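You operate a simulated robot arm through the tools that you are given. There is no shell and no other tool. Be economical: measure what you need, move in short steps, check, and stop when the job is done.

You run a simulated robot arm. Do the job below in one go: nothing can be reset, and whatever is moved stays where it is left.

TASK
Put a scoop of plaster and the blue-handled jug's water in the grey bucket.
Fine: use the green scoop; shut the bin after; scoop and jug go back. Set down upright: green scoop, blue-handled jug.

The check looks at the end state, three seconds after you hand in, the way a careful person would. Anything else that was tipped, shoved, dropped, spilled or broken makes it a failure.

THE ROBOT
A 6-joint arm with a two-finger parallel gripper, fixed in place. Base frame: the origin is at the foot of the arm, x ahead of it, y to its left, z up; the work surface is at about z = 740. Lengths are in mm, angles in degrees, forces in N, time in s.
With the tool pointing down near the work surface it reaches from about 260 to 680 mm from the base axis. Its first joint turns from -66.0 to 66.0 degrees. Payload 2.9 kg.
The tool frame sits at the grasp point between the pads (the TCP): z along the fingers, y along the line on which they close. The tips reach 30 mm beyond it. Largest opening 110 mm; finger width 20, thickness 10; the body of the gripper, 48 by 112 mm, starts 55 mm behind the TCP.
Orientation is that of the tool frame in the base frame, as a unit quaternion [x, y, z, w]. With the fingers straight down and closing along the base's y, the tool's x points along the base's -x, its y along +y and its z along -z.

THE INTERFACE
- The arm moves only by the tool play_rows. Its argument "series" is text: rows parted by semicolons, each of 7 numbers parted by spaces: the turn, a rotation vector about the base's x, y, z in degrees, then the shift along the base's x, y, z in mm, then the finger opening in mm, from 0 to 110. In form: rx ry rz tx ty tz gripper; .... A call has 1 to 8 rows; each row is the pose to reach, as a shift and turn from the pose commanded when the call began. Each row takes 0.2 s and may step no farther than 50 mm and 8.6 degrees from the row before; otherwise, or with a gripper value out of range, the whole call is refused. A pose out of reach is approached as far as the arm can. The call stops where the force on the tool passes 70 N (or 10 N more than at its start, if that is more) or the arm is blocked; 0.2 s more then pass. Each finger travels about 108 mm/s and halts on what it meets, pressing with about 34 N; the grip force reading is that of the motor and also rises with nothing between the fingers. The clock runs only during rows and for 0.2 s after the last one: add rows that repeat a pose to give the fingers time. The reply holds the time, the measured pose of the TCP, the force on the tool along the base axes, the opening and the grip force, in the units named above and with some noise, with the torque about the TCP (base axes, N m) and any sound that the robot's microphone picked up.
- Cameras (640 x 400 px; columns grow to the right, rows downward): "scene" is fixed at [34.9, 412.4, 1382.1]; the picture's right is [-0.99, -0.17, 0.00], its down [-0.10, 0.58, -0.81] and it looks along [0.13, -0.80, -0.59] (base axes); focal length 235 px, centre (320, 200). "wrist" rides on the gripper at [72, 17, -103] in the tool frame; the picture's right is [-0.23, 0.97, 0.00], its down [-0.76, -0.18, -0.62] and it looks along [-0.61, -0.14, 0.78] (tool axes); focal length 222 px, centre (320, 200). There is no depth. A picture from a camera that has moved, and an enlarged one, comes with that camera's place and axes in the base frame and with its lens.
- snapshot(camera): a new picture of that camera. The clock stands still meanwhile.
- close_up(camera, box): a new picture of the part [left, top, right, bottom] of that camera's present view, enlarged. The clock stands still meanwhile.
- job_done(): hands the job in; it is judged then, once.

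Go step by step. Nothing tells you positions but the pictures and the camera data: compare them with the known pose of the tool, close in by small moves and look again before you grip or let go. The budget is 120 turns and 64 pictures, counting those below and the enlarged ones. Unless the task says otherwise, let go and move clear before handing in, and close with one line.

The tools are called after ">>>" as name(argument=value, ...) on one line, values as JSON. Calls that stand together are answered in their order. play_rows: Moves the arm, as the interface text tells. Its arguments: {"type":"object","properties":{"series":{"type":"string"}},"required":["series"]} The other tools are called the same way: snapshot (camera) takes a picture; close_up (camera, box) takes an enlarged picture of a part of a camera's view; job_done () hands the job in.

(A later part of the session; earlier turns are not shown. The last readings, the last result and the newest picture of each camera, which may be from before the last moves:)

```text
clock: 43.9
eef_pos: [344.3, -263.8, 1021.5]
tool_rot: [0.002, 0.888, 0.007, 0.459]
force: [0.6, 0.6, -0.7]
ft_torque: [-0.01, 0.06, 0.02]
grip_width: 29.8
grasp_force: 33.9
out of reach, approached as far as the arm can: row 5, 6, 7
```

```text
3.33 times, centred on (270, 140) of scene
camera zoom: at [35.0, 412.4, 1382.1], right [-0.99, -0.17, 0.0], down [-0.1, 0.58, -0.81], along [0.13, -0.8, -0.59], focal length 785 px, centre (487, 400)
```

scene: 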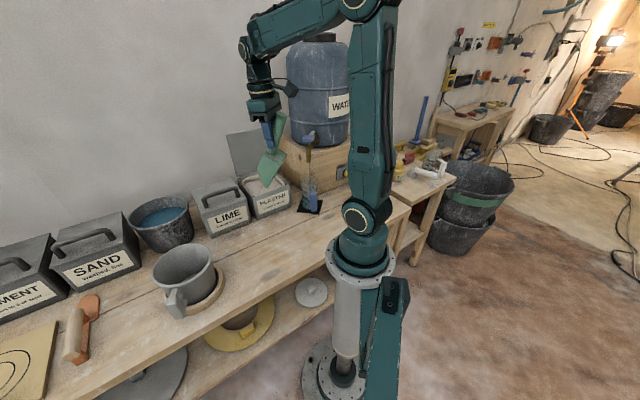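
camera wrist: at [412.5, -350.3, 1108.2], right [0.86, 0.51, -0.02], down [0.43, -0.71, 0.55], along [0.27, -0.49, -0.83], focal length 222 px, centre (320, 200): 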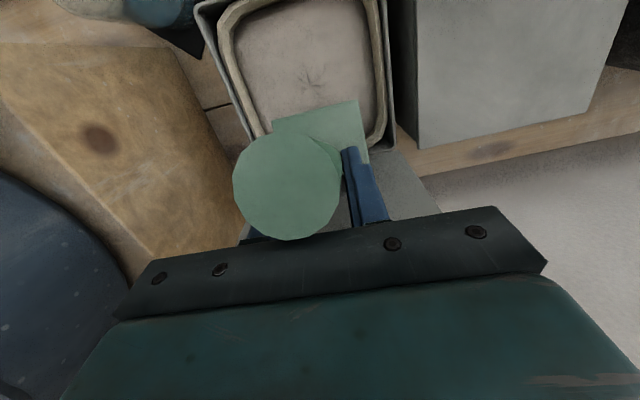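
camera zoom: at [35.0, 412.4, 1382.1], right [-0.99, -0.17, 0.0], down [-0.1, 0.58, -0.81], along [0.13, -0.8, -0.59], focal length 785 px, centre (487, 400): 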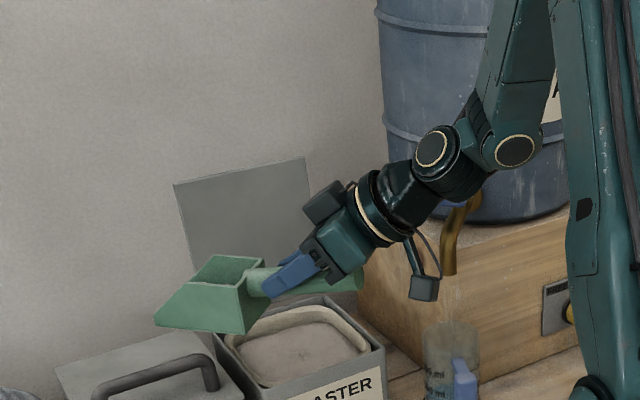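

Zooming right into the pan to see whether it holds plaster.

>>> close_up(camera="scene", box=[230, 150, 270, 185])

```text
11.43 times, centred on (250, 168) of scene
camera zoom: at [35.0, 412.4, 1382.1], right [-0.99, -0.17, 0.0], down [-0.1, 0.58, -0.81], along [0.13, -0.8, -0.59], focal length 2691 px, centre (1120, 571)
```

zoom: 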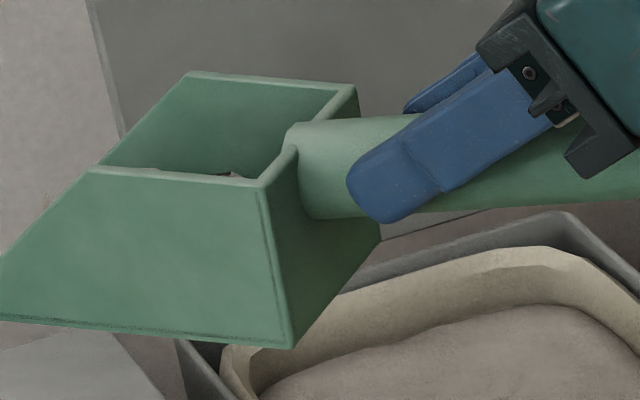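

There seems to be a little plaster at the bottom of the pan. I'll bring it lower and nearer the camera for a steeper look inside.

>>> play_rows(series="0 0 0 8 30 -20 15;0 0 0 16 60 -40 15;0 0 0 24 90 -60 15;0 0 0 32 114 -80 15;0 0 0 40 114 -100 15;0 0 0 40 114 -100 15")

>>> close_up(camera="scene", box=[180, 170, 260, 230])

```text
clock: 45.3
eef_pos: [382.9, -148.5, 921.4]
tool_rot: [0.003, 0.889, 0.006, 0.458]
force: [-6.0, 5.1, 5.4]
ft_torque: [-0.22, -0.85, 0.55]
grip_width: 29.3
grasp_force: 34.2
```

```text
6.67 times, centred on (220, 200) of scene
camera zoom: at [34.7, 412.6, 1382.0], right [-0.99, -0.17, 0.0], down [-0.1, 0.58, -0.81], along [0.13, -0.8, -0.59], focal length 1570 px, centre (987, 200)
```

zoom: 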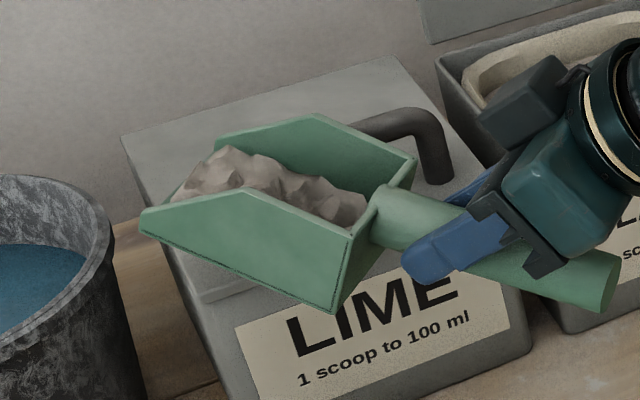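

The scoop is nicely full, but it has touched the LIME bin. I back up immediately along the reverse path.

>>> play_rows(series="0 0 0 -5 0 8 15;0 0 0 -9 0 20 15;0 0 0 -13 0 40 15;0 0 0 -16 0 70 15;0 0 0 -16 0 70 15")

>>> close_up(camera="scene", box=[150, 130, 310, 250])

```text
clock: 46.5
eef_pos: [370.2, -148.4, 992.0]
tool_rot: [0.004, 0.888, 0.005, 0.459]
force: [0.4, 0.1, -0.5]
ft_torque: [-0.03, 0.13, 0.0]
grip_width: 29.9
grasp_force: 33.5
```

```text
3.33 times, centred on (230, 190) of scene
camera zoom: at [34.9, 412.4, 1382.1], right [-0.99, -0.17, 0.0], down [-0.1, 0.58, -0.81], along [0.13, -0.8, -0.59], focal length 785 px, centre (620, 233)
```

zoom: 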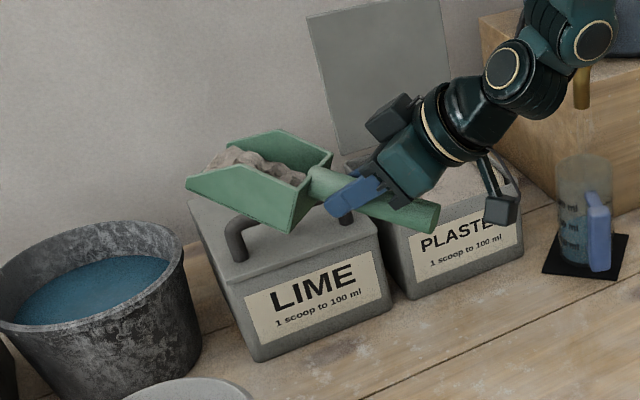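

LIME bin didn't move, and the scoop is full but pivoted about 29° nose-up. I carry it over to the bucket keeping it that way, then level it.

>>> play_rows(series="0 0 0 0 25 5 15;0 0 0 0 55 10 15;0 0 0 0 90 10 15;0 0 0 0 125 10 15;0 0 0 0 160 10 15;0 0 0 0 190 10 15;0 0 0 0 210 10 15;0 0 0 0 215 10 15")

>>> play_rows(series="0 5 0 0 0 2 15;0 10 0 0 0 4 15;0 15 0 0 0 6 15;0 20 0 0 0 8 15;0 23 0 0 0 10 15;0 23 0 0 0 10 15")

>>> close_up(camera="scene", box=[120, 160, 300, 320])

```text
clock: 48.3
eef_pos: [403.3, 66.9, 1011.1]
tool_rot: [0.003, 0.888, 0.006, 0.46]
force: [-0.7, -0.6, -1.0]
ft_torque: [0.05, 0.04, -0.03]
grip_width: 29.1
grasp_force: 34.5
out of reach, approached as far as the arm can: row 1, 2, 3, 4, 5, 6, 7, 8
```

```text
clock: 49.7
eef_pos: [403.8, 66.3, 1020.4]
tool_rot: [0.004, 0.962, 0.005, 0.273]
force: [-0.1, 0.7, -0.7]
ft_torque: [0.03, 0.11, 0.0]
grip_width: 29.6
grasp_force: 34.3
```

```text
2.50 times, centred on (210, 240) of scene
camera zoom: at [35.0, 412.4, 1382.1], right [-0.99, -0.17, 0.0], down [-0.1, 0.58, -0.81], along [0.13, -0.8, -0.59], focal length 589 px, centre (595, 100)
```

zoom: 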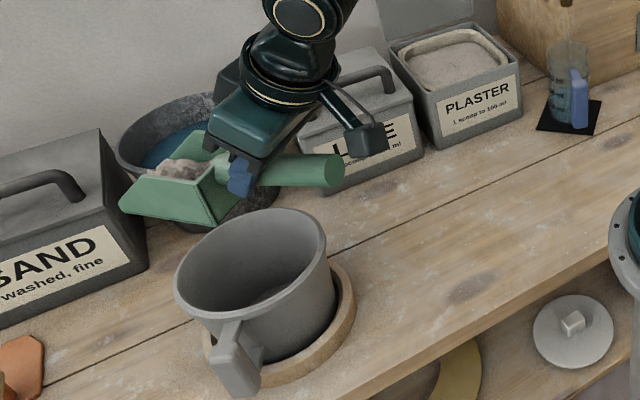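

The scoop is level and full, and the bucket centre is confirmed at (475,66). I'll yaw -40° to gain reach for the dump and line up the lip with the bucket.

>>> play_rows(series="0 0 -8 -6 17 -2 15;0 0 -16 -12 34 -4 15;0 0 -24 -18 51 -6 15;0 0 -32 -24 68 -8 15;0 0 -40 -29 84 -10 15;0 0 -40 -29 84 -10 15")

>>> close_up(camera="scene", box=[100, 160, 300, 320])

```text
clock: 51.1
eef_pos: [376.7, 152.9, 1012.5]
tool_rot: [0.334, 0.902, -0.089, 0.258]
force: [0.4, -0.2, -0.7]
ft_torque: [0.1, 0.05, 0.03]
grip_width: 29.4
grasp_force: 33.6
```

```text
2.50 times, centred on (200, 240) of scene
camera zoom: at [34.9, 412.4, 1382.1], right [-0.99, -0.17, 0.0], down [-0.1, 0.58, -0.81], along [0.13, -0.8, -0.59], focal length 589 px, centre (620, 100)
```

zoom: 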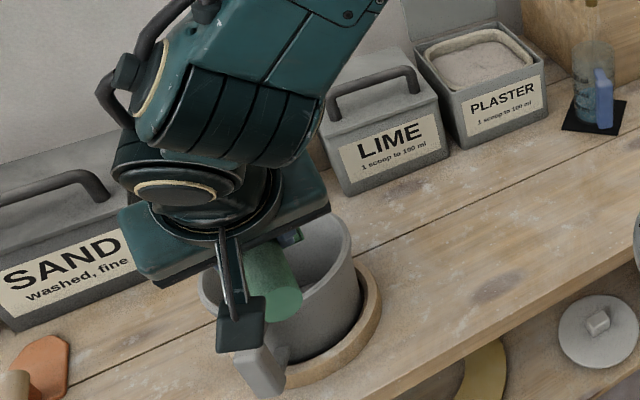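

The scoop is lined up over the bucket. Pitching it nose-down while keeping the lip near the bucket's centre.

>>> play_rows(series="5.3 6.32 0 1.5 -1.3 0 15;10.6 12.64 0 10 -8.4 2 15;15.9 18.96 0 19.9 -16.7 4 15;21.2 25.3 0 31.8 -26.7 4 15;26.5 31.6 0 45 -37.7 4 15;31.8 37.9 0 59.5 -50 6 15;37.1 44.2 0 74.8 -62.8 5 15;42.4 50.6 0 90.8 -76.3 4 15")

>>> close_up(camera="scene", box=[100, 160, 300, 320])

```text
clock: 52.9
eef_pos: [452.1, 74.0, 1001.3]
tool_rot: [0.335, 0.896, 0.101, -0.274]
force: [-1.1, 0.5, -1.4]
ft_torque: [0.02, -0.04, 0.01]
grip_width: 29.8
grasp_force: 34.1
out of reach, approached as far as the arm can: row 8
```

```text
2.50 times, centred on (200, 240) of scene
camera zoom: at [35.0, 412.4, 1382.1], right [-0.99, -0.17, 0.0], down [-0.1, 0.58, -0.81], along [0.13, -0.8, -0.59], focal length 589 px, centre (620, 100)
```

zoom: 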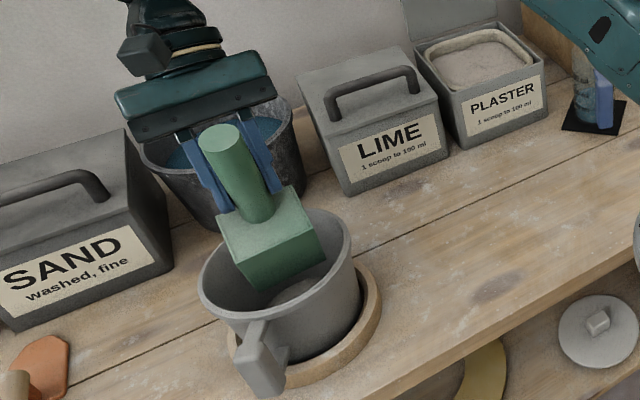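

The scoop is at about 60° nose-down over the bucket. Looking closer for the plaster.

>>> close_up(camera="scene", box=[150, 235, 230, 300])

>>> snapshot(camera="wrist")

```text
6.15 times, centred on (190, 268) of scene
camera zoom: at [35.0, 412.4, 1382.1], right [-0.99, -0.17, 0.0], down [-0.1, 0.58, -0.81], along [0.13, -0.8, -0.59], focal length 1449 px, centre (1120, -215)
```

zoom: 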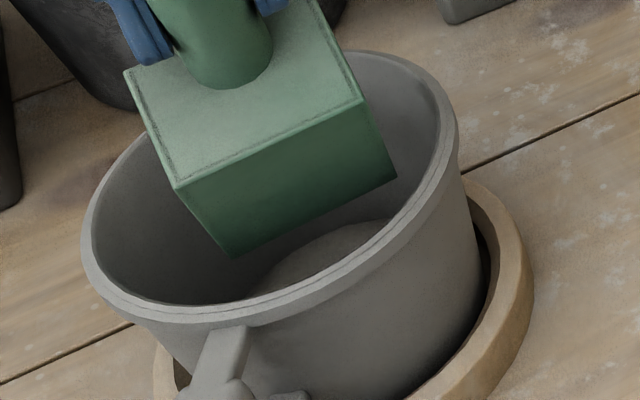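

```text
15 pictures are left
camera wrist: at [461.0, 88.8, 1128.7], right [0.78, 0.61, -0.13], down [0.62, -0.78, 0.09], along [-0.05, -0.15, -0.99], focal length 222 px, centre (320, 200)
```

wrist: 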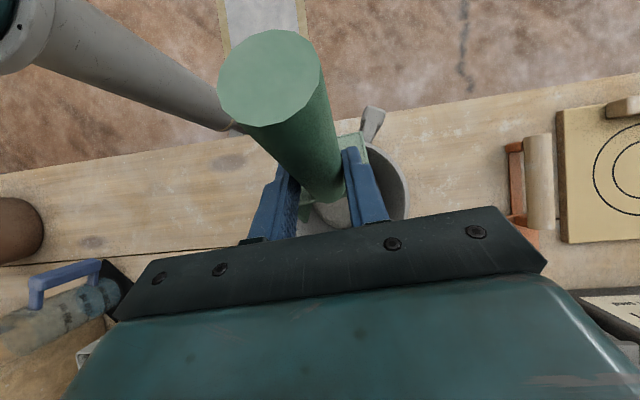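

Most likely the plaster has slid out. I'll lower slightly, tilt a little more and give a gentle shake to empty the pan.

>>> play_rows(series="0 0 0 0 0 -12 15;0 0 0 0 0 -25 15;5 6 0 0 0 -28 15;0 0 0 0 0 -25 15;5 6 0 0 0 -28 15;0 0 0 0 0 -25 15;5 6 0 0 0 -28 15;5 6 0 0 0 -28 15")

```text
clock: 54.7
eef_pos: [433.0, 80.7, 962.1]
tool_rot: [0.326, 0.875, 0.125, -0.336]
force: [2.7, 0.7, -1.2]
ft_torque: [0.0, -0.34, 0.01]
grip_width: 29.3
grasp_force: 34.1
out of reach, approached as far as the arm can: row 3, 5, 7, 8
```

A wrist limit was reached and the pan touched the rim lightly; I'll back out by rising and reducing the tilt.

>>> play_rows(series="-2 -2.4 0 4 -2 8 15;-5 -6 0 8 -4 20 15;-8 -9.6 0 8 -4 35 15;-11 -13 0 4 0 50 15;-16 -19 0 -5 8 60 15;-21 -25 0 -15 16 70 15;-26 -31 0 -25 25 75 15;-31 -37 0 -35 33 75 15")

>>> snapshot(camera="scene")

```text
clock: 56.5
eef_pos: [394.2, 112.9, 1036.7]
tool_rot: [0.346, 0.937, -0.016, 0.052]
force: [0.8, 0.2, -0.5]
ft_torque: [0.02, 0.04, -0.04]
grip_width: 29.4
grasp_force: 34.3
```

```text
14 pictures are left
```

scene: 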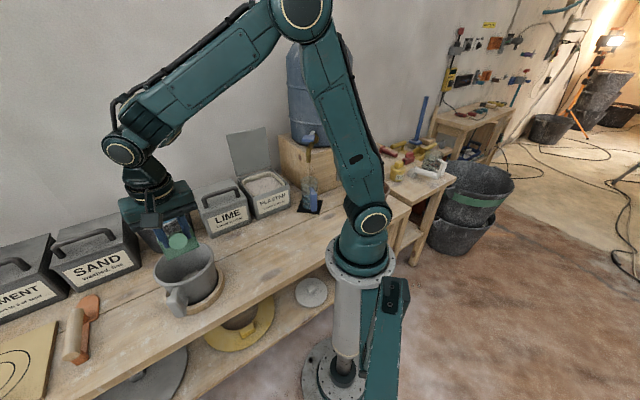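

Now I carry the scoop back over its home spot (yaw -45.6°) and level it, then look at scoop and bucket together.

>>> play_rows(series="0 0 -1.3 39 23.5 -5 15;0 0 -2.6 78 47 -10 15;0 0 -3.9 117 70.5 -15 15;0 0 -5.1 156 94 -20 15;0 0 -5.1 156 94 -20 15")

>>> play_rows(series="-5 -4.9 0 0 0 0 15;-10 -9.8 0 0 0 0 15;-14.3 -14 0 0 0 0 15;-14.3 -14 0 0 0 0 15")

>>> close_up(camera="scene", box=[40, 220, 240, 360])

```text
clock: 57.7
eef_pos: [549.8, 205.0, 1019.5]
tool_rot: [0.388, 0.92, -0.017, 0.051]
force: [0.1, -0.7, -1.5]
ft_torque: [0.03, 0.03, 0.0]
grip_width: 29.3
grasp_force: 33.6
```

```text
clock: 58.7
eef_pos: [551.2, 204.9, 1020.2]
tool_rot: [0.377, 0.898, -0.084, 0.211]
force: [0.8, -0.1, -0.7]
ft_torque: [0.05, 0.03, 0.0]
grip_width: 29.5
grasp_force: 33.6
```

```text
2.86 times, centred on (140, 290) of scene
camera zoom: at [34.9, 412.4, 1382.1], right [-0.99, -0.17, 0.0], down [-0.1, 0.58, -0.81], along [0.13, -0.8, -0.59], focal length 673 px, centre (834, -57)
```

zoom: 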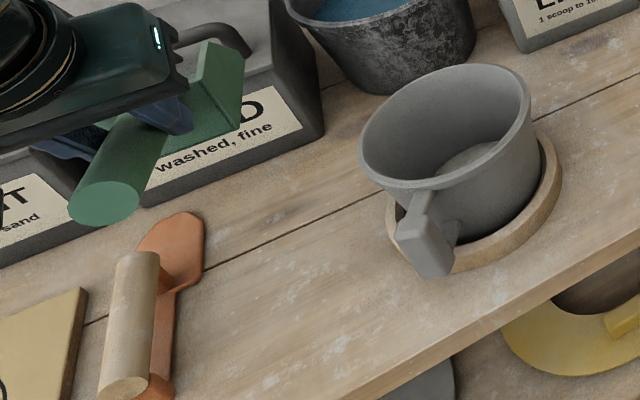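

The pan is empty now. The handle slope suggests the scoop is ~9° nose-down; I'll correct that while lowering to just above the bench.

>>> play_rows(series="-1.4 -1.4 0 0 1 -40 15;-2.8 -2.8 0 0 2 -80 15;-4.3 -4.2 0 0 2 -120 15;-5.7 -5.6 0 0 2 -160 15;-5.7 -5.6 0 0 2 -190 15;-5.7 -5.6 0 0 2 -205 15;-5.7 -5.6 0 0 2 -210 15")

>>> close_up(camera="scene", box=[70, 260, 190, 360])

```text
clock: 60.3
eef_pos: [550.0, 209.6, 810.2]
tool_rot: [0.371, 0.881, -0.11, 0.272]
force: [0.4, 0.6, -0.5]
ft_torque: [0.08, 0.05, 0.01]
grip_width: 29.3
grasp_force: 34.6
```

```text
4.00 times, centred on (130, 310) of scene
camera zoom: at [35.0, 412.4, 1382.1], right [-0.99, -0.17, 0.0], down [-0.1, 0.58, -0.81], along [0.13, -0.8, -0.59], focal length 942 px, centre (1080, -240)
```

zoom: 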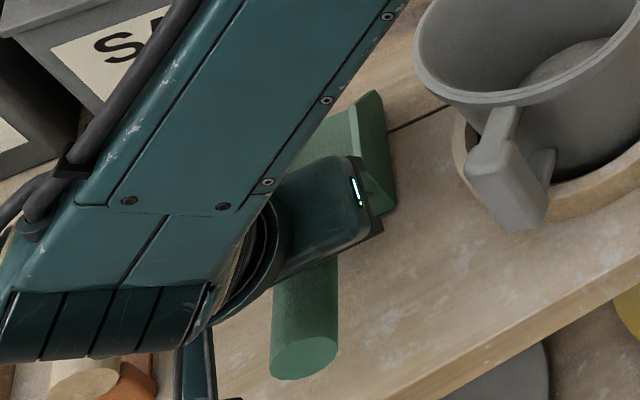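

Nearly at the original place. Lowering the last millimetres gently.

>>> play_rows(series="0 0 0 0 -1 -4 15;0 0 0 0 -1 -7 15;0 0 0 0 -1 -10 15;0 0 0 0 -1 -12 15;0 0 0 0 -1 -12 15")

```text
clock: 61.5
eef_pos: [551.4, 208.3, 798.4]
tool_rot: [0.37, 0.881, -0.108, 0.274]
force: [-3.3, 5.0, 23.8]
ft_torque: [-0.85, -0.15, -0.14]
grip_width: 29.6
grasp_force: 34.1
```

It's in contact with the bench (24 N). Easing slightly and opening the fingers.

>>> play_rows(series="0 0 0 0 0 1 15;0 0 0 0 0 2 32;0 0 0 0 0 2 50;0 0 0 0 0 2 75;0 0 0 0 0 2 80;0 0 0 0 0 2 80")

>>> play_rows(series="0 0 0 -4 4 15 80;0 0 0 -10 10 40 80;0 0 0 -15 15 80 80;0 0 0 -15 15 120 80;0 0 0 -15 15 160 80;0 0 0 -15 15 200 80")

>>> play_rows(series="3 2 0 -45 -15 20 80;6 4 0 -85 -35 30 80;9 6 0 -120 -65 30 80;12 8 0 -140 -105 30 80")

>>> snapshot(camera="wrist")

```text
clock: 62.9
eef_pos: [551.6, 207.7, 797.6]
tool_rot: [0.371, 0.881, -0.111, 0.271]
force: [0.3, -0.3, -0.5]
ft_torque: [0.0, -0.01, -0.01]
grip_width: 80.0
grasp_force: 0.0
```

```text
clock: 64.3
eef_pos: [534.5, 222.8, 1001.0]
tool_rot: [0.37, 0.881, -0.109, 0.272]
force: [0.1, 0.7, 0.1]
ft_torque: [-0.01, 0.0, -0.01]
grip_width: 80.0
grasp_force: 0.0
```

```text
refused: row 1 steps farther than a row can; nothing moved
```

```text
11 pictures are left
camera wrist: at [463.4, 318.1, 1046.3], right [0.83, 0.55, 0.13], down [0.07, -0.33, 0.94], along [0.56, -0.77, -0.31], focal length 222 px, centre (320, 200)
```

wrist: 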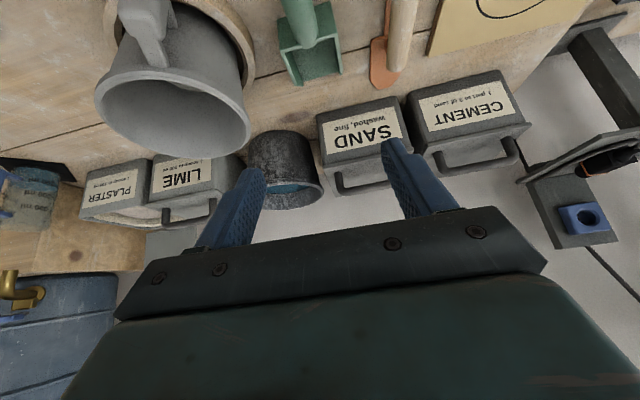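

The scoop stands upright at its home place with the pan empty. Next the jug: its handle bar is near (183,-316), z 775–885, pointing toward the base; I'll reorient the tool to approach the handle from the side, so pouring is a pure wrist roll.

>>> play_rows(series="4.88 4.78 0 -27 -35 10 60;9.76 9.56 0 -54 -69 20 60;14.64 14.34 0 -80 -104 30 60;19.5 19.1 0 -107 -138 40 60;24.4 23.9 0 -134 -173 49 60")

>>> play_rows(series="0 0 -5.2 -15 -35 0 60;0 0 -10.4 -30 -70 0 60;0 0 -15.6 -45 -105 0 60;0 0 -20.9 -60 -140 0 60;0 0 -20.9 -60 -140 0 60")

>>> play_rows(series="-3 6.9 0 -1 -8 0 60;-6 13.8 0 -2 -16 0 60;-9 20.7 0 -4 -24 0 60;-12 27.6 0 -5 -32 0 60;-15 34.5 0 -6 -40 0 60;-18 41.4 0 -8 -48 0 60;-21 48.3 0 -9 -56 0 60;-24 55.2 0 -10 -60 0 60")

```text
clock: 65.5
eef_pos: [401.4, 50.3, 1046.2]
tool_rot: [0.388, 0.921, 0.003, -0.001]
force: [0.0, -0.6, -1.1]
ft_torque: [0.0, 0.02, 0.02]
grip_width: 60.1
grasp_force: 0.0
```

```text
clock: 66.7
eef_pos: [341.9, -88.9, 1047.8]
tool_rot: [0.55, 0.835, 0.003, 0.001]
force: [1.4, -0.7, -0.3]
ft_torque: [0.03, 0.03, 0.0]
grip_width: 60.2
grasp_force: 0.0
```

```text
clock: 68.5
eef_pos: [273.8, -149.4, 990.3]
tool_rot: [0.476, 0.726, -0.417, -0.271]
force: [-0.1, -0.3, -0.1]
ft_torque: [-0.01, 0.0, -0.03]
grip_width: 59.7
grasp_force: 0.1
out of reach, approached as far as the arm can: row 6, 7, 8
```

Orientation reached but the position was limited there. I'll test whether the pre-grasp position itself is reachable in this orientation.

>>> play_rows(series="0 0 0 10 -25 -10 60;0 0 0 15 -50 -25 60;0 0 0 20 -75 -40 60;0 0 0 20 -100 -55 60;0 0 0 20 -120 -70 60;0 0 0 20 -120 -70 60")

```text
clock: 69.9
eef_pos: [295.2, -265.8, 919.7]
tool_rot: [0.476, 0.725, -0.416, -0.273]
force: [0.2, -0.1, 0.4]
ft_torque: [0.0, -0.02, 0.05]
grip_width: 60.0
grasp_force: 0.1
out of reach, approached as far as the arm can: row 1
```

Reachable here. Rolling +90° about the tool axis so the fingers straddle the bar.

>>> play_rows(series="-6.64 -2.91 -4.26 0 0 0 60;-13.3 -5.83 -8.5 0 0 0 60;-19.9 -8.74 -12.8 0 0 0 60;-26.5 -11.7 -17 0 0 0 60;-33.2 -14.6 -21.3 0 0 0 60;-39.8 -17.5 -25.6 0 0 0 60;-46.5 -20.4 -29.8 0 0 0 60;-53.1 -23.3 -34.1 0 0 0 60")

>>> play_rows(series="-6.64 -2.91 -4.26 0 0 0 60;-13.3 -5.83 -8.5 0 0 0 60;-18 -7.9 -11.56 0 0 0 60;-18 -7.9 -11.56 0 0 0 60")

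>>> snapshot(camera="wrist")

>>> close_up(camera="scene", box=[210, 110, 370, 240])

```text
clock: 71.7
eef_pos: [293.8, -268.4, 920.6]
tool_rot: [0.8, 0.338, -0.496, 0.004]
force: [-0.1, -0.5, 0.1]
ft_torque: [-0.04, 0.0, 0.03]
grip_width: 59.9
grasp_force: 0.0
```

```text
clock: 72.7
eef_pos: [292.7, -268.9, 920.4]
tool_rot: [0.851, 0.175, -0.484, 0.102]
force: [-0.1, 0.3, 0.8]
ft_torque: [0.01, 0.0, -0.03]
grip_width: 60.1
grasp_force: 0.1
```

```text
10 pictures are left
camera wrist: at [415.5, -234.2, 911.2], right [0.28, -0.94, 0.2], down [0.06, 0.23, 0.97], along [-0.96, -0.26, 0.12], focal length 222 px, centre (320, 200)
```

wrist: 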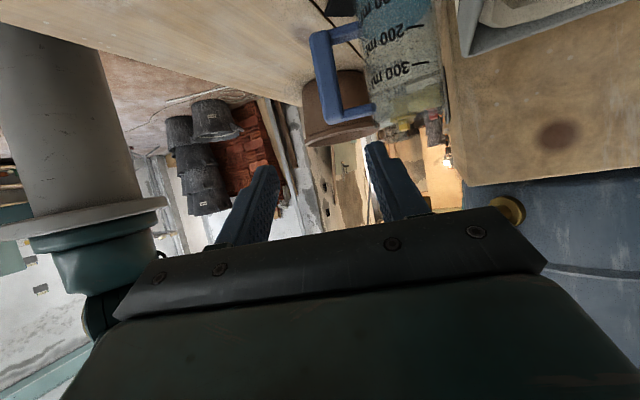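

```text
3.08 times, centred on (290, 175) of scene
camera zoom: at [34.9, 412.4, 1382.1], right [-0.99, -0.17, 0.0], down [-0.1, 0.58, -0.81], along [0.13, -0.8, -0.59], focal length 724 px, centre (412, 277)
```

zoom: 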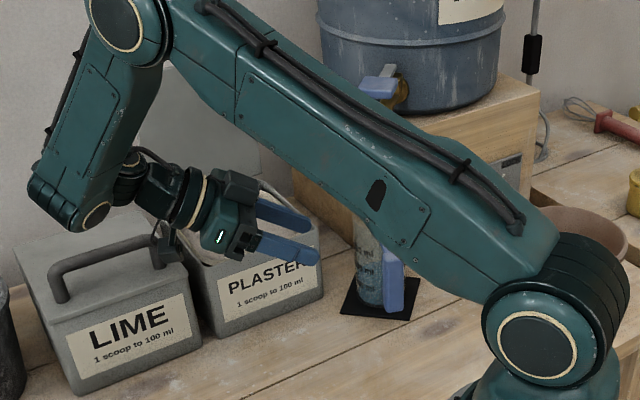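

The view shows the D-handle clearly: bar ≈ (188,-333), z 773–863, about 22 mm thick with ~36 mm gap to the jug wall. I'll move onto the axis and advance part way.

>>> play_rows(series="0 0 0 -13 -15 -20 50;0 0 0 -26 -30 -41 50;0 0 0 -42 -37 -51 50;0 0 0 -58 -44 -62 50;0 0 0 -66 -47 -67 50;0 0 0 -66 -47 -67 50")

>>> snapshot(camera="wrist")

```text
clock: 73.5
eef_pos: [264.8, -301.9, 877.1]
tool_rot: [0.855, 0.184, -0.473, 0.108]
force: [-1.9, 10.4, 8.5]
ft_torque: [0.47, -1.17, 1.64]
grip_width: 50.0
grasp_force: 0.2
stopped in row 3: the force on the tool passed its limit at 91 N (the readings are from after the stop); the commanded pose is now the measured one
```

```text
8 pictures are left
camera wrist: at [386.2, -264.8, 870.5], right [0.3, -0.93, 0.2], down [0.04, 0.22, 0.97], along [-0.95, -0.28, 0.1], focal length 222 px, centre (320, 200)
```

wrist: 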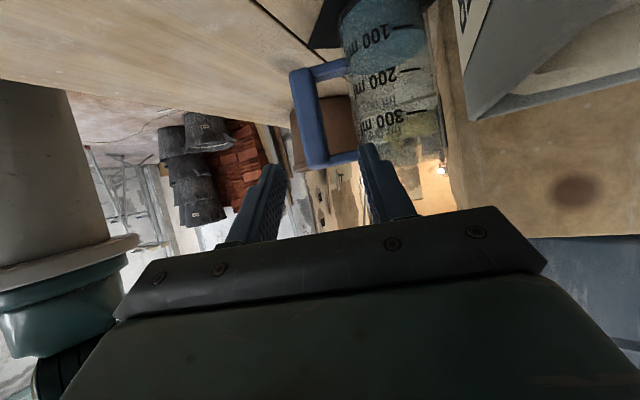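

Something (likely the camera housing) bumped a bin front. I'll back off toward the base and up, then check whether anything moved.

>>> play_rows(series="0 0 0 -2 6 5 50;0 0 0 -6 15 15 50;0 0 0 -10 25 30 50;0 0 0 -14 35 50 50;3 -6.9 0 -14 35 60 50;6 -13.8 0 -14 35 60 50")

>>> close_up(camera="scene", box=[180, 110, 360, 250])

```text
clock: 74.9
eef_pos: [249.3, -267.2, 934.9]
tool_rot: [0.911, 0.192, -0.356, 0.083]
force: [0.0, -0.7, 0.2]
ft_torque: [-0.01, 0.01, -0.01]
grip_width: 50.1
grasp_force: 0.1
```

```text
2.86 times, centred on (270, 180) of scene
camera zoom: at [34.9, 412.4, 1382.1], right [-0.99, -0.17, 0.0], down [-0.1, 0.58, -0.81], along [0.13, -0.8, -0.59], focal length 673 px, centre (463, 257)
```

zoom: 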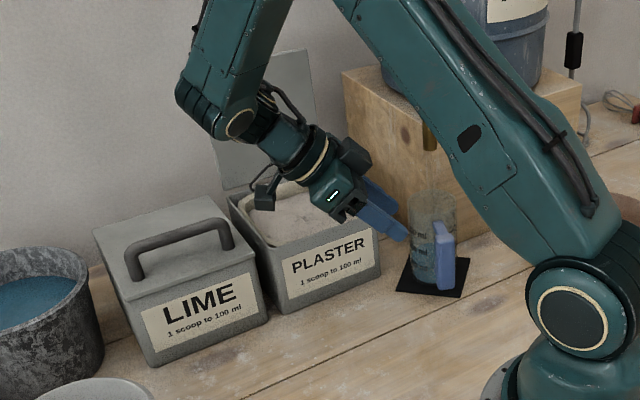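

Nothing moved. With the refined bar position (187,-333, z≈820) and the tool now steeper, I go to just short of the bar with a narrower opening and check.

>>> play_rows(series="0 0 0 -8 -12 -15 43;0 0 0 -14 -24 -30 43;0 0 0 -20 -36 -45 43;0 0 0 -25 -45 -57 43;0 0 0 -30 -49 -67 43;0 0 0 -30 -49 -67 43")

>>> snapshot(camera="wrist")

```text
clock: 76.3
eef_pos: [222.1, -317.6, 869.8]
tool_rot: [0.91, 0.193, -0.357, 0.085]
force: [-0.1, 0.0, 0.4]
ft_torque: [-0.02, -0.01, -0.02]
grip_width: 43.2
grasp_force: 0.0
```

```text
6 pictures are left
camera wrist: at [340.9, -281.2, 896.1], right [0.25, -0.95, 0.17], down [-0.2, 0.12, 0.97], along [-0.95, -0.28, -0.16], focal length 222 px, centre (320, 200)
```

wrist: 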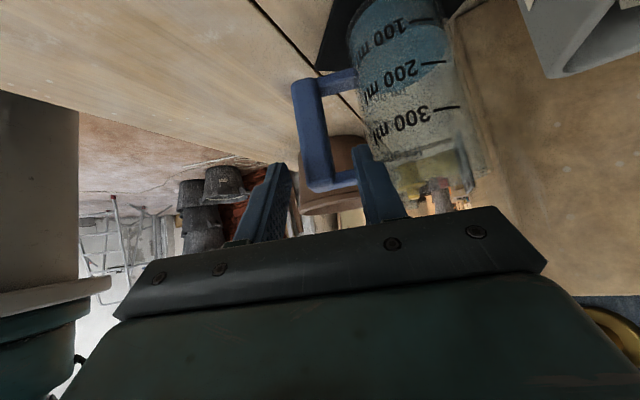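

The bar sits between the fingertips with clearance to the jug wall. Advancing the last 42 mm along the tool axis.

>>> play_rows(series="0 0 0 -7 -3 -8 43;0 0 0 -14 -6 -16 43;0 0 0 -20 -8.5 -24 43;0 0 0 -26.5 -11 -31 43;0 0 0 -26.5 -11 -31 43")

```text
clock: 77.5
eef_pos: [193.3, -328.8, 836.5]
tool_rot: [0.91, 0.192, -0.357, 0.084]
force: [0.0, 0.5, 0.4]
ft_torque: [-0.04, -0.01, -0.05]
grip_width: 42.8
grasp_force: 0.0
```

No contact. Closing the fingers on the handle bar.

>>> play_rows(series="0 0 0 0 0 0 34;0 0 0 0 0 0 26;0 0 0 0 0 0 18;0 0 0 0 0 0 10;0 0 0 0 0 0 8;0 0 0 0 0 0 8")

```text
clock: 78.9
eef_pos: [193.4, -329.1, 836.2]
tool_rot: [0.91, 0.193, -0.356, 0.084]
force: [-0.1, -0.3, -0.1]
ft_torque: [0.0, 0.02, 0.0]
grip_width: 21.7
grasp_force: 33.8
```

Gripped at 21.7 mm. Lifting gently, then out from under the tap toward the base.

>>> play_rows(series="0 0 0 0 0 5 8;0 0 0 0 0 12 8;0 0 0 0 0 20 8;0 0 0 0 4 26 8;0 0 0 0 4 30 8")

>>> close_up(camera="scene", box=[240, 120, 360, 230])

```text
clock: 80.1
eef_pos: [195.5, -322.7, 868.7]
tool_rot: [0.91, 0.194, -0.356, 0.086]
force: [0.8, -0.9, -1.5]
ft_torque: [0.05, 0.03, 0.03]
grip_width: 21.5
grasp_force: 34.0
```

```text
3.64 times, centred on (300, 175) of scene
camera zoom: at [34.9, 412.4, 1382.1], right [-0.99, -0.17, 0.0], down [-0.1, 0.58, -0.81], along [0.13, -0.8, -0.59], focal length 856 px, centre (393, 291)
```

zoom: 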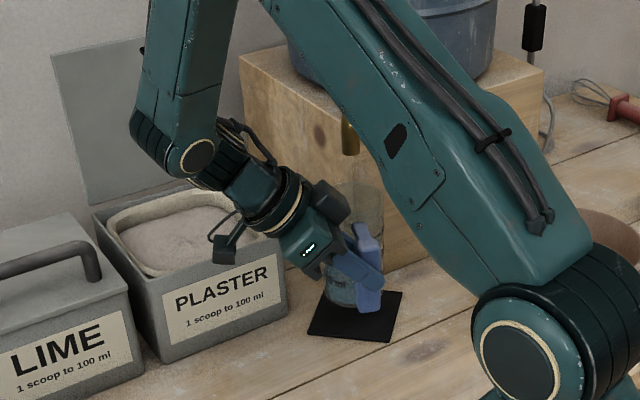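

The jug is up and vertical. I'll draw it toward the base to clear the tap, then raise it.

>>> play_rows(series="0 0 0 -6 13 2 8;0 0 0 -12 28 4 8;0 0 0 -19 43 8 8;0 0 0 -26 58 14 8;0 0 0 -28 62 34 8;0 0 0 -28 62 64 8;0 0 0 -28 62 94 8;0 0 0 -28 62 120 8")

```text
clock: 81.9
eef_pos: [166.4, -264.5, 986.7]
tool_rot: [0.91, 0.193, -0.357, 0.084]
force: [-0.1, -0.3, -0.9]
ft_torque: [0.11, -0.02, 0.02]
grip_width: 21.5
grasp_force: 34.4
```

Clear of the tap. Swinging rigidly about the base axis toward the bucket, keeping the jug upright.

>>> play_rows(series="0 0 8.25 36.3 26.7 2 8;0 0 16.5 68.4 58.2 4 8;0 0 24.75 95.5 94.1 6 8;0 0 33 117.3 133.4 8 8;0 0 41.25 133.2 175.5 10 8;0 0 49.5 142.8 219.4 12 8;0 0 57.75 146.1 264.2 14 8;0 0 66 142.9 309.1 14 8")

```text
clock: 83.7
eef_pos: [306.5, 44.7, 1001.9]
tool_rot: [0.658, 0.657, -0.254, 0.266]
force: [0.2, 0.7, -0.9]
ft_torque: [0.01, 0.07, 0.04]
grip_width: 21.4
grasp_force: 34.2
```

Now aligned: the jug's pouring direction is +x. Moving so its far lip is over the bucket centre.

>>> play_rows(series="0 0 0 15 10 -2 8;0 0 0 30 20 -5 8;0 0 0 44 29 -7 8;0 0 0 44 29 -7 8")

>>> play_rows(series="0 8 0 0 0 0 8;0 16 0 -4 0 0 8;0 24 0 -5 0 0 8;0 32 0 -4 0 0 8;0 40 0 -1 0 0 8;0 46 0 3 0 0 8;0 46 0 3 0 0 8")

>>> close_up(camera="scene", box=[100, 170, 280, 320])

```text
clock: 84.7
eef_pos: [352.8, 75.6, 996.7]
tool_rot: [0.658, 0.658, -0.254, 0.265]
force: [-0.4, -0.4, -2.1]
ft_torque: [0.02, 0.07, 0.0]
grip_width: 21.6
grasp_force: 33.6
```

```text
clock: 86.3
eef_pos: [316.1, 55.8, 963.2]
tool_rot: [0.506, 0.71, -0.49, -0.013]
force: [0.4, 0.3, -1.6]
ft_torque: [0.0, -0.01, 0.03]
grip_width: 21.7
grasp_force: 34.2
out of reach, approached as far as the arm can: row 4, 5, 6, 7
```

```text
2.67 times, centred on (190, 245) of scene
camera zoom: at [35.0, 412.4, 1382.1], right [-0.99, -0.17, 0.0], down [-0.1, 0.58, -0.81], along [0.13, -0.8, -0.59], focal length 628 px, centre (667, 80)
```

zoom: 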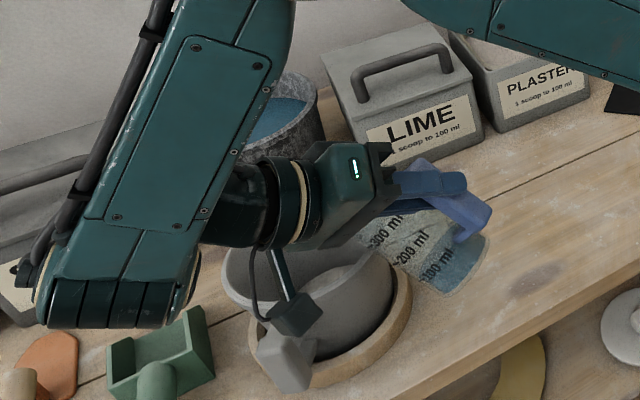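

The wrist hits a joint limit pouring in this direction (water still inside). I'll bring the jug upright again and re-yaw so the tool points outward from the base, which needs less wrist bend.

>>> play_rows(series="0 -7.67 0 3 0 6 8;0 -15.33 0 7 1 14 8;0 -23 0 12 2 22 8;0 -30.67 0 17 3 30 8;0 -38.33 0 22 4 36 8;0 -46 0 27 4 42 8;0 -46 0 27 4 42 8")

>>> play_rows(series="0 0 8.3 10 -8 2 8;0 0 16.6 22 -16 4 8;0 0 24.9 34 -24 5 8;0 0 33.2 46 -32 5 8;0 0 41.5 58 -40 5 8;0 0 49.8 70 -48 5 8;0 0 58.1 82 -56 5 8;0 0 66.4 94 -64 5 8")

```text
clock: 87.9
eef_pos: [345.3, 61.6, 1004.7]
tool_rot: [0.658, 0.657, -0.253, 0.266]
force: [0.1, 0.5, -1.4]
ft_torque: [-0.02, 0.1, 0.0]
grip_width: 21.2
grasp_force: 33.6
```

```text
clock: 89.7
eef_pos: [439.3, -0.0, 1007.6]
tool_rot: [0.189, 0.91, -0.066, 0.362]
force: [0.1, 0.2, -0.8]
ft_torque: [-0.09, 0.04, -0.01]
grip_width: 21.3
grasp_force: 34.4
```

Reachable. Completing the yaw and placing the lip over the bucket.

>>> play_rows(series="0 0 6.7 9 -8 -2 8;0 0 13.4 18 -15 -4 8;0 0 20.1 27 -23 -6 8;0 0 26.8 36 -30 -8 8;0 0 33.6 46 -38 -10 8;0 0 33.6 46 -38 -10 8")

```text
clock: 91.1
eef_pos: [485.1, -40.9, 999.0]
tool_rot: [-0.081, 0.927, 0.041, 0.364]
force: [0.2, 0.1, -1.3]
ft_torque: [-0.07, 0.0, 0.01]
grip_width: 21.3
grasp_force: 33.6
```

Tilting now about the new axis, in two stages, first to 48°.

>>> play_rows(series="-7.86 -1.44 0 2.5 -13.5 0 8;-15.7 -2.88 0 3 -16.7 0 8;-23.6 -4.3 0 3.3 -18 0 8;-31.5 -5.8 0 3.1 -17 -2 8;-39.3 -7.2 0 2.5 -13.6 -4 8;-47.2 -8.6 0 1.4 -7.9 -5 8")

```text
clock: 92.5
eef_pos: [487.7, -48.7, 996.0]
tool_rot: [-0.224, 0.836, -0.34, 0.368]
force: [0.6, -0.1, -0.4]
ft_torque: [-0.01, 0.01, -0.02]
grip_width: 21.6
grasp_force: 34.0
```

Reachable. One check picture before the water starts to run.

>>> close_up(camera="scene", box=[110, 180, 270, 310])

```text
3.08 times, centred on (190, 245) of scene
camera zoom: at [35.0, 412.4, 1382.1], right [-0.99, -0.17, 0.0], down [-0.1, 0.58, -0.81], along [0.13, -0.8, -0.59], focal length 724 px, centre (720, 62)
```

zoom: 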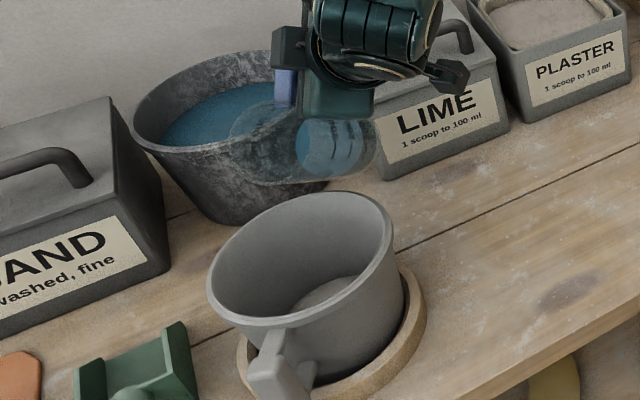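

The lip is right over the bucket's centre. Pouring slowly, lip slightly back of centre and lower.

>>> play_rows(series="-7.86 -1.44 0 0 -3 -8 8;-12 -2.2 0 0 2 -10 8;-15.7 -2.88 0 -1 5 -10 8;-19.6 -3.6 0 -1.5 10 -10 8;-23.6 -4.3 0 -2.5 15 -10 8;-27.5 -5 0 -3.5 21 -10 8;-31.5 -5.8 0 -5 28 -10 8;-31.5 -5.8 0 -5 28 -10 8")

>>> play_rows(series="-4 -.7 0 -1.2 7 0 8;-7.86 -1.44 0 -2.6 14 0 8;-11.8 -2.2 0 -4 22 0 8;-15.7 -2.88 0 -5.4 30 0 8;-19.6 -3.6 0 -7 38 0 8;-23.6 -4.3 0 -8.4 46 0 8;-23.6 -4.3 0 -8.4 46 0 8;-23.6 -4.3 0 -8.4 46 0 8")

```text
clock: 94.3
eef_pos: [482.5, -21.2, 985.0]
tool_rot: [-0.297, 0.693, -0.565, 0.335]
force: [-0.5, 0.2, -1.9]
ft_torque: [0.07, 0.05, 0.02]
grip_width: 21.5
grasp_force: 33.9
```

```text
clock: 96.1
eef_pos: [571.1, 22.3, 1047.5]
tool_rot: [0.362, -0.577, 0.675, -0.286]
force: [0.3, -0.5, -0.8]
ft_torque: [0.08, 0.03, 0.02]
grip_width: 21.5
grasp_force: 33.9
out of reach, approached as far as the arm can: row 1, 2, 3, 4, 5, 6, 7, 8
```

The last part drifted off because of a joint limit; I check what happened to the water.

>>> close_up(camera="scene", box=[80, 160, 260, 310])

```text
2.67 times, centred on (170, 235) of scene
camera zoom: at [35.0, 412.4, 1382.1], right [-0.99, -0.17, 0.0], down [-0.1, 0.58, -0.81], along [0.13, -0.8, -0.59], focal length 628 px, centre (720, 107)
```

zoom: 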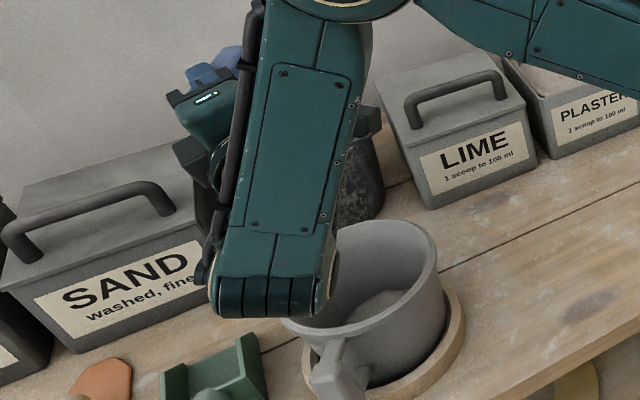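

No puddle is visible. The limit seems to be wrist bend, which eases higher up, so I'll return over the bucket at 80° but higher, then tilt further there to drain any remainder.

>>> play_rows(series="7 1.3 0 -25 -12 8 8;14 2.6 0 -50 -24 18 8;21 3.8 0 -75 -36 28 8;23.6 4.3 0 -89 -43 38 8;23.6 4.3 0 -89 -43 38 8")

>>> play_rows(series="-3.9 -.7 0 -1 7 3 8;-7.86 -1.44 0 -2 15 6 8;-7.86 -1.44 0 -2 15 6 8")

```text
clock: 97.3
eef_pos: [483.5, -24.2, 1079.2]
tool_rot: [-0.32, 0.713, -0.528, 0.333]
force: [-0.2, 0.2, -1.3]
ft_torque: [0.04, 0.02, 0.0]
grip_width: 21.9
grasp_force: 34.1
```

```text
clock: 98.1
eef_pos: [482.4, -8.7, 1086.5]
tool_rot: [-0.335, 0.67, -0.58, 0.319]
force: [0.1, 0.8, -0.6]
ft_torque: [0.03, -0.01, -0.02]
grip_width: 21.5
grasp_force: 34.0
```

That works at this height. Continuing the tilt to about 104° and holding.

>>> play_rows(series="-5.9 -1.1 0 -2.2 11.8 4 8;-11.8 -2.2 0 -4.3 23.6 8 8;-17.7 -3.2 0 -6.5 35.4 12 8;-23.6 -4.3 0 -8.6 47.2 16 8;-23.6 -4.3 0 -8.6 47.2 16 8;-23.6 -4.3 0 -8.6 47.2 16 8;-23.6 -4.3 0 -8.6 47.2 16 8")

```text
clock: 99.7
eef_pos: [530.4, 23.5, 1147.1]
tool_rot: [0.387, -0.537, 0.701, -0.268]
force: [-0.1, -0.3, -0.6]
ft_torque: [0.03, 0.03, -0.01]
grip_width: 21.5
grasp_force: 34.2
out of reach, approached as far as the arm can: row 2, 3, 4, 5, 6, 7
```

The jug has drained over the bucket. Now bringing it upright again step by step.

>>> play_rows(series="8.3 1.5 0 -6 -9 -10 8;16.6 3 0 -12 -18 -20 8;24.9 4.6 0 -18 -27 -30 8;33.2 6.1 0 -24 -36 -40 8;41.5 7.6 0 -30 -45 -52 8;49.8 9.1 0 -36 -54 -64 8;58.1 10.6 0 -42 -63 -78 8;66.4 12.2 0 -45 -72 -92 8")

>>> play_rows(series="8 1.4 0 0 2 -12 8;16 2.9 0 0 4 -24 8;24 4.4 0 0 7 -36 8;31.9 5.8 0 0 10 -48 8;31.9 5.8 0 0 10 -48 8")

```text
clock: 101.5
eef_pos: [482.8, -47.8, 1056.7]
tool_rot: [-0.245, 0.856, -0.249, 0.38]
force: [-0.5, 0.3, -1.3]
ft_torque: [-0.01, 0.03, 0.01]
grip_width: 21.5
grasp_force: 33.9
```

```text
clock: 102.7
eef_pos: [484.1, -38.1, 1008.0]
tool_rot: [-0.145, 0.91, 0.009, 0.389]
force: [1.3, 0.1, -0.8]
ft_torque: [-0.06, -0.01, 0.02]
grip_width: 21.5
grasp_force: 34.0
```

Nearly upright; I apply the small orientation correction and retrace the yaw back.

>>> play_rows(series="2.9 2 -2.7 0 0 0 8;5.8 4 -5.5 0 0 0 8;5.8 4 -5.5 0 0 0 8")

>>> play_rows(series="0 0 -6.7 -9 8 2 8;0 0 -13.4 -18 15 2 8;0 0 -20.1 -27 23 2 8;0 0 -26.8 -36 30 2 8;0 0 -33.6 -46 38 2 8")

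>>> play_rows(series="0 0 -8.3 -12 8 0 8;0 0 -16.6 -24 16 0 8;0 0 -24.9 -36 24 0 8;0 0 -33.2 -48 32 0 8;0 0 -41.5 -60 40 0 8;0 0 -49.8 -72 48 0 8;0 0 -58.1 -84 56 0 8;0 0 -66.4 -94 62 0 8")

```text
clock: 103.5
eef_pos: [485.0, -38.4, 1010.0]
tool_rot: [-0.08, 0.927, 0.04, 0.365]
force: [0.6, 0.3, -0.8]
ft_torque: [-0.06, -0.03, 0.03]
grip_width: 21.6
grasp_force: 33.9
```

```text
clock: 104.7
eef_pos: [438.8, -1.3, 1010.4]
tool_rot: [0.191, 0.911, -0.068, 0.36]
force: [0.2, -0.1, -0.9]
ft_torque: [-0.05, 0.05, 0.01]
grip_width: 21.4
grasp_force: 34.0
```

```text
clock: 106.5
eef_pos: [342.6, 60.6, 1009.5]
tool_rot: [0.66, 0.656, -0.254, 0.264]
force: [-0.9, -0.5, -1.1]
ft_torque: [0.0, 0.08, -0.01]
grip_width: 21.4
grasp_force: 33.8
```

Orientation restored. Retracing the swing back toward the tap.

>>> play_rows(series="0 0 0 -16 -8 -4 8;0 0 0 -33.3 -16 -8 8;0 0 0 -33.3 -16 -8 8")

>>> play_rows(series="0 0 -8.25 3.2 -44.9 -2 8;0 0 -16.5 -0.1 -89.7 -4 8;0 0 -24.75 -9.7 -133.6 -6 8;0 0 -33 -25.6 -175.7 -8 8;0 0 -41.25 -47.4 -215 -10 8;0 0 -49.5 -74.5 -250.9 -12 8;0 0 -57.75 -106.6 -282.4 -14 8;0 0 -66 -142.9 -309.1 -14 8")

```text
clock: 107.3
eef_pos: [309.0, 45.6, 1003.9]
tool_rot: [0.658, 0.658, -0.253, 0.265]
force: [-0.3, 0.3, -1.8]
ft_torque: [-0.03, 0.07, 0.01]
grip_width: 21.3
grasp_force: 33.5
```

```text
clock: 109.1
eef_pos: [168.9, -261.6, 989.6]
tool_rot: [0.911, 0.192, -0.357, 0.084]
force: [-0.2, 0.3, -1.4]
ft_torque: [0.05, 0.01, -0.01]
grip_width: 21.8
grasp_force: 33.9
```

Retracing under the tap: down first, then in toward the mat.

>>> play_rows(series="0 0 0 -2 -2 -35 8;0 0 0 -2 -2 -70 8;0 0 0 -2 -2 -104 8;0 0 0 4 -16 -109 8;0 0 0 11 -32 -113 8;0 0 0 18 -48 -116 8;0 0 0 24.5 -64 -119 8;0 0 0 24.5 -67 -121 8")

```text
clock: 110.9
eef_pos: [190.5, -329.2, 866.9]
tool_rot: [0.91, 0.193, -0.358, 0.083]
force: [0.1, 0.4, 0.0]
ft_torque: [0.07, -0.01, 0.0]
grip_width: 21.2
grasp_force: 34.0
```

Over the mat. Lowering gently until contact.

>>> play_rows(series="0 0 0 2 0 -10 8;0 0 0 2.5 0 -18 8;0 0 0 2.5 0 -24 8;0 0 0 2.5 0 -27 8;0 0 0 2.5 0 -29 8;0 0 0 2.5 0 -30 8")

```text
clock: 112.3
eef_pos: [194.9, -328.6, 838.6]
tool_rot: [0.91, 0.191, -0.358, 0.084]
force: [1.4, 8.9, 22.7]
ft_torque: [-0.13, -0.13, 0.09]
grip_width: 21.4
grasp_force: 33.9
```

Contact with the mat at practically the original height. Easing and releasing, then withdrawing along the tool axis.

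>>> play_rows(series="0 0 0 0 0 1 8;0 0 0 0 0 1 18;0 0 0 0 0 1 26;0 0 0 0 0 1 34;0 0 0 0 0 1 42;0 0 0 0 0 1 42")

>>> play_rows(series="0 0 0 8 3.6 9 42;0 0 0 16 7.2 18 42;0 0 0 26 12 31 42;0 0 0 32 18 45 42;0 0 0 34 30 65 42;0 0 0 30 45 95 42;0 0 0 26 60 125 42;0 0 0 26 70 160 42")

>>> close_up(camera="scene", box=[180, 100, 360, 240])

```text
clock: 113.7
eef_pos: [194.7, -330.1, 838.5]
tool_rot: [0.91, 0.193, -0.357, 0.084]
force: [-0.3, -0.4, -0.7]
ft_torque: [-0.03, 0.02, -0.03]
grip_width: 42.2
grasp_force: 0.0
```

```text
clock: 115.5
eef_pos: [219.1, -260.6, 995.9]
tool_rot: [0.91, 0.192, -0.357, 0.082]
force: [0.0, 0.6, 0.5]
ft_torque: [0.0, -0.02, -0.02]
grip_width: 41.6
grasp_force: 0.1
```

```text
2.86 times, centred on (270, 170) of scene
camera zoom: at [34.9, 412.4, 1382.1], right [-0.99, -0.17, 0.0], down [-0.1, 0.58, -0.81], along [0.13, -0.8, -0.59], focal length 673 px, centre (463, 286)
```

zoom: 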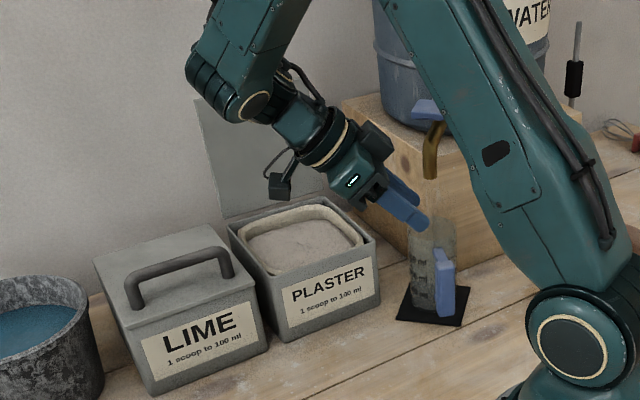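

The jug stands upright and empty on its mat. Only the lid remains: its top edge is ≈ 112 mm behind the bin centre at z≈1046, with free space to the wall. I'll reorient the tool in free air to hook it from behind.

>>> play_rows(series="2.93 -6.55 0 12 12 14 60;5.86 -13.1 0 24 24 28 60;8.8 -19.65 0 36 36 42 60;11.7 -26.2 0 48 48 56 60;14.65 -32.75 0 60 60 70 60;17.6 -39.3 0 71 70 84 60")

>>> play_rows(series="0 0 8.5 0 0 0 60;0 0 17 0 0 0 60;0 0 25.5 0 0 0 60;0 0 34 0 0 0 60;0 0 42.5 0 0 0 60;0 0 51 0 0 0 60;0 0 59.5 0 0 0 60;0 0 68 0 0 0 60")

>>> play_rows(series="0 0 8.48 0 0 0 60;0 0 16.96 0 0 0 60;0 0 25.4 0 0 0 60;0 0 33.9 0 0 0 60;0 0 42.4 0 0 0 60;0 0 42.4 0 0 0 60")

```text
clock: 116.9
eef_pos: [290.7, -188.8, 1083.5]
tool_rot: [0.979, 0.204, 0.002, 0.006]
force: [0.3, 0.1, 0.2]
ft_torque: [0.01, 0.02, -0.03]
grip_width: 60.0
grasp_force: 0.1
```

```text
clock: 118.7
eef_pos: [292.1, -189.6, 1082.7]
tool_rot: [0.696, 0.718, 0.005, 0.003]
force: [-0.1, 0.2, -0.8]
ft_torque: [0.02, 0.0, 0.05]
grip_width: 60.3
grasp_force: 0.0
```

```text
clock: 120.1
eef_pos: [291.1, -189.2, 1083.1]
tool_rot: [0.39, 0.921, 0.005, 0.001]
force: [-0.8, 0.0, -0.1]
ft_torque: [-0.02, -0.01, -0.01]
grip_width: 60.1
grasp_force: 0.0
```

Now tilting 45° outward while moving above the bin front.

>>> play_rows(series="-5.35 -5.25 0 17 -29 5 60;-10.7 -10.5 0 33 -58 10 60;-16 -15.75 0 50 -87 15 60;-21.4 -21 0 66 -115 20 60;-26.75 -26.25 0 82 -144 25 60;-32.1 -31.5 0 98 -172 30 60;-32.1 -31.5 0 98 -172 30 60")

```text
clock: 121.7
eef_pos: [390.6, -362.7, 1112.8]
tool_rot: [0.358, 0.851, -0.143, 0.356]
force: [-0.1, -0.1, 0.3]
ft_torque: [0.0, -0.02, 0.03]
grip_width: 60.0
grasp_force: 0.1
```

Advancing over the top of the lid.

>>> play_rows(series="0 0 0 25 -26 0 60;0 0 0 51 -52 0 60;0 0 0 77 -78 0 60;0 0 0 103 -105 0 60;0 0 0 103 -105 0 60")

```text
clock: 122.9
eef_pos: [489.7, -470.2, 1110.3]
tool_rot: [0.358, 0.852, -0.141, 0.355]
force: [-0.3, -0.4, 0.1]
ft_torque: [0.04, 0.02, 0.03]
grip_width: 60.1
grasp_force: 0.0
```

In reach with no contact. Lowering the fingertips behind the lid's top edge.

>>> play_rows(series="0 0 0 0 0 -15 60;0 0 0 0 0 -28 60;0 0 0 0 0 -40 60;0 0 0 0 0 -50 60;0 0 0 0 0 -58 60;0 0 0 0 0 -64 60")

```text
clock: 124.3
eef_pos: [493.1, -467.0, 1050.6]
tool_rot: [0.359, 0.851, -0.142, 0.356]
force: [-3.3, 3.5, 5.3]
ft_torque: [-0.12, 0.17, -0.15]
grip_width: 60.0
grasp_force: 0.3
```

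A light touch on the fingertip ends suggests the lid's edge is further back than estimated. I'll use the last picture here to settle it.

>>> snapshot(camera="wrist")

```text
0 pictures are left
camera wrist: at [417.1, -367.3, 1072.2], right [0.8, 0.57, 0.17], down [-0.07, -0.2, 0.98], along [0.59, -0.8, -0.13], focal length 222 px, centre (320, 200)
```

wrist: 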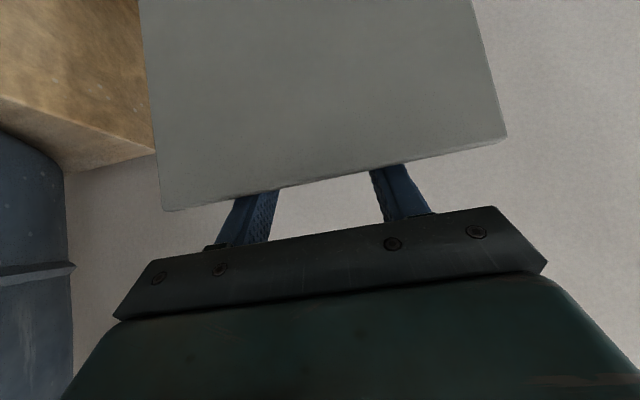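

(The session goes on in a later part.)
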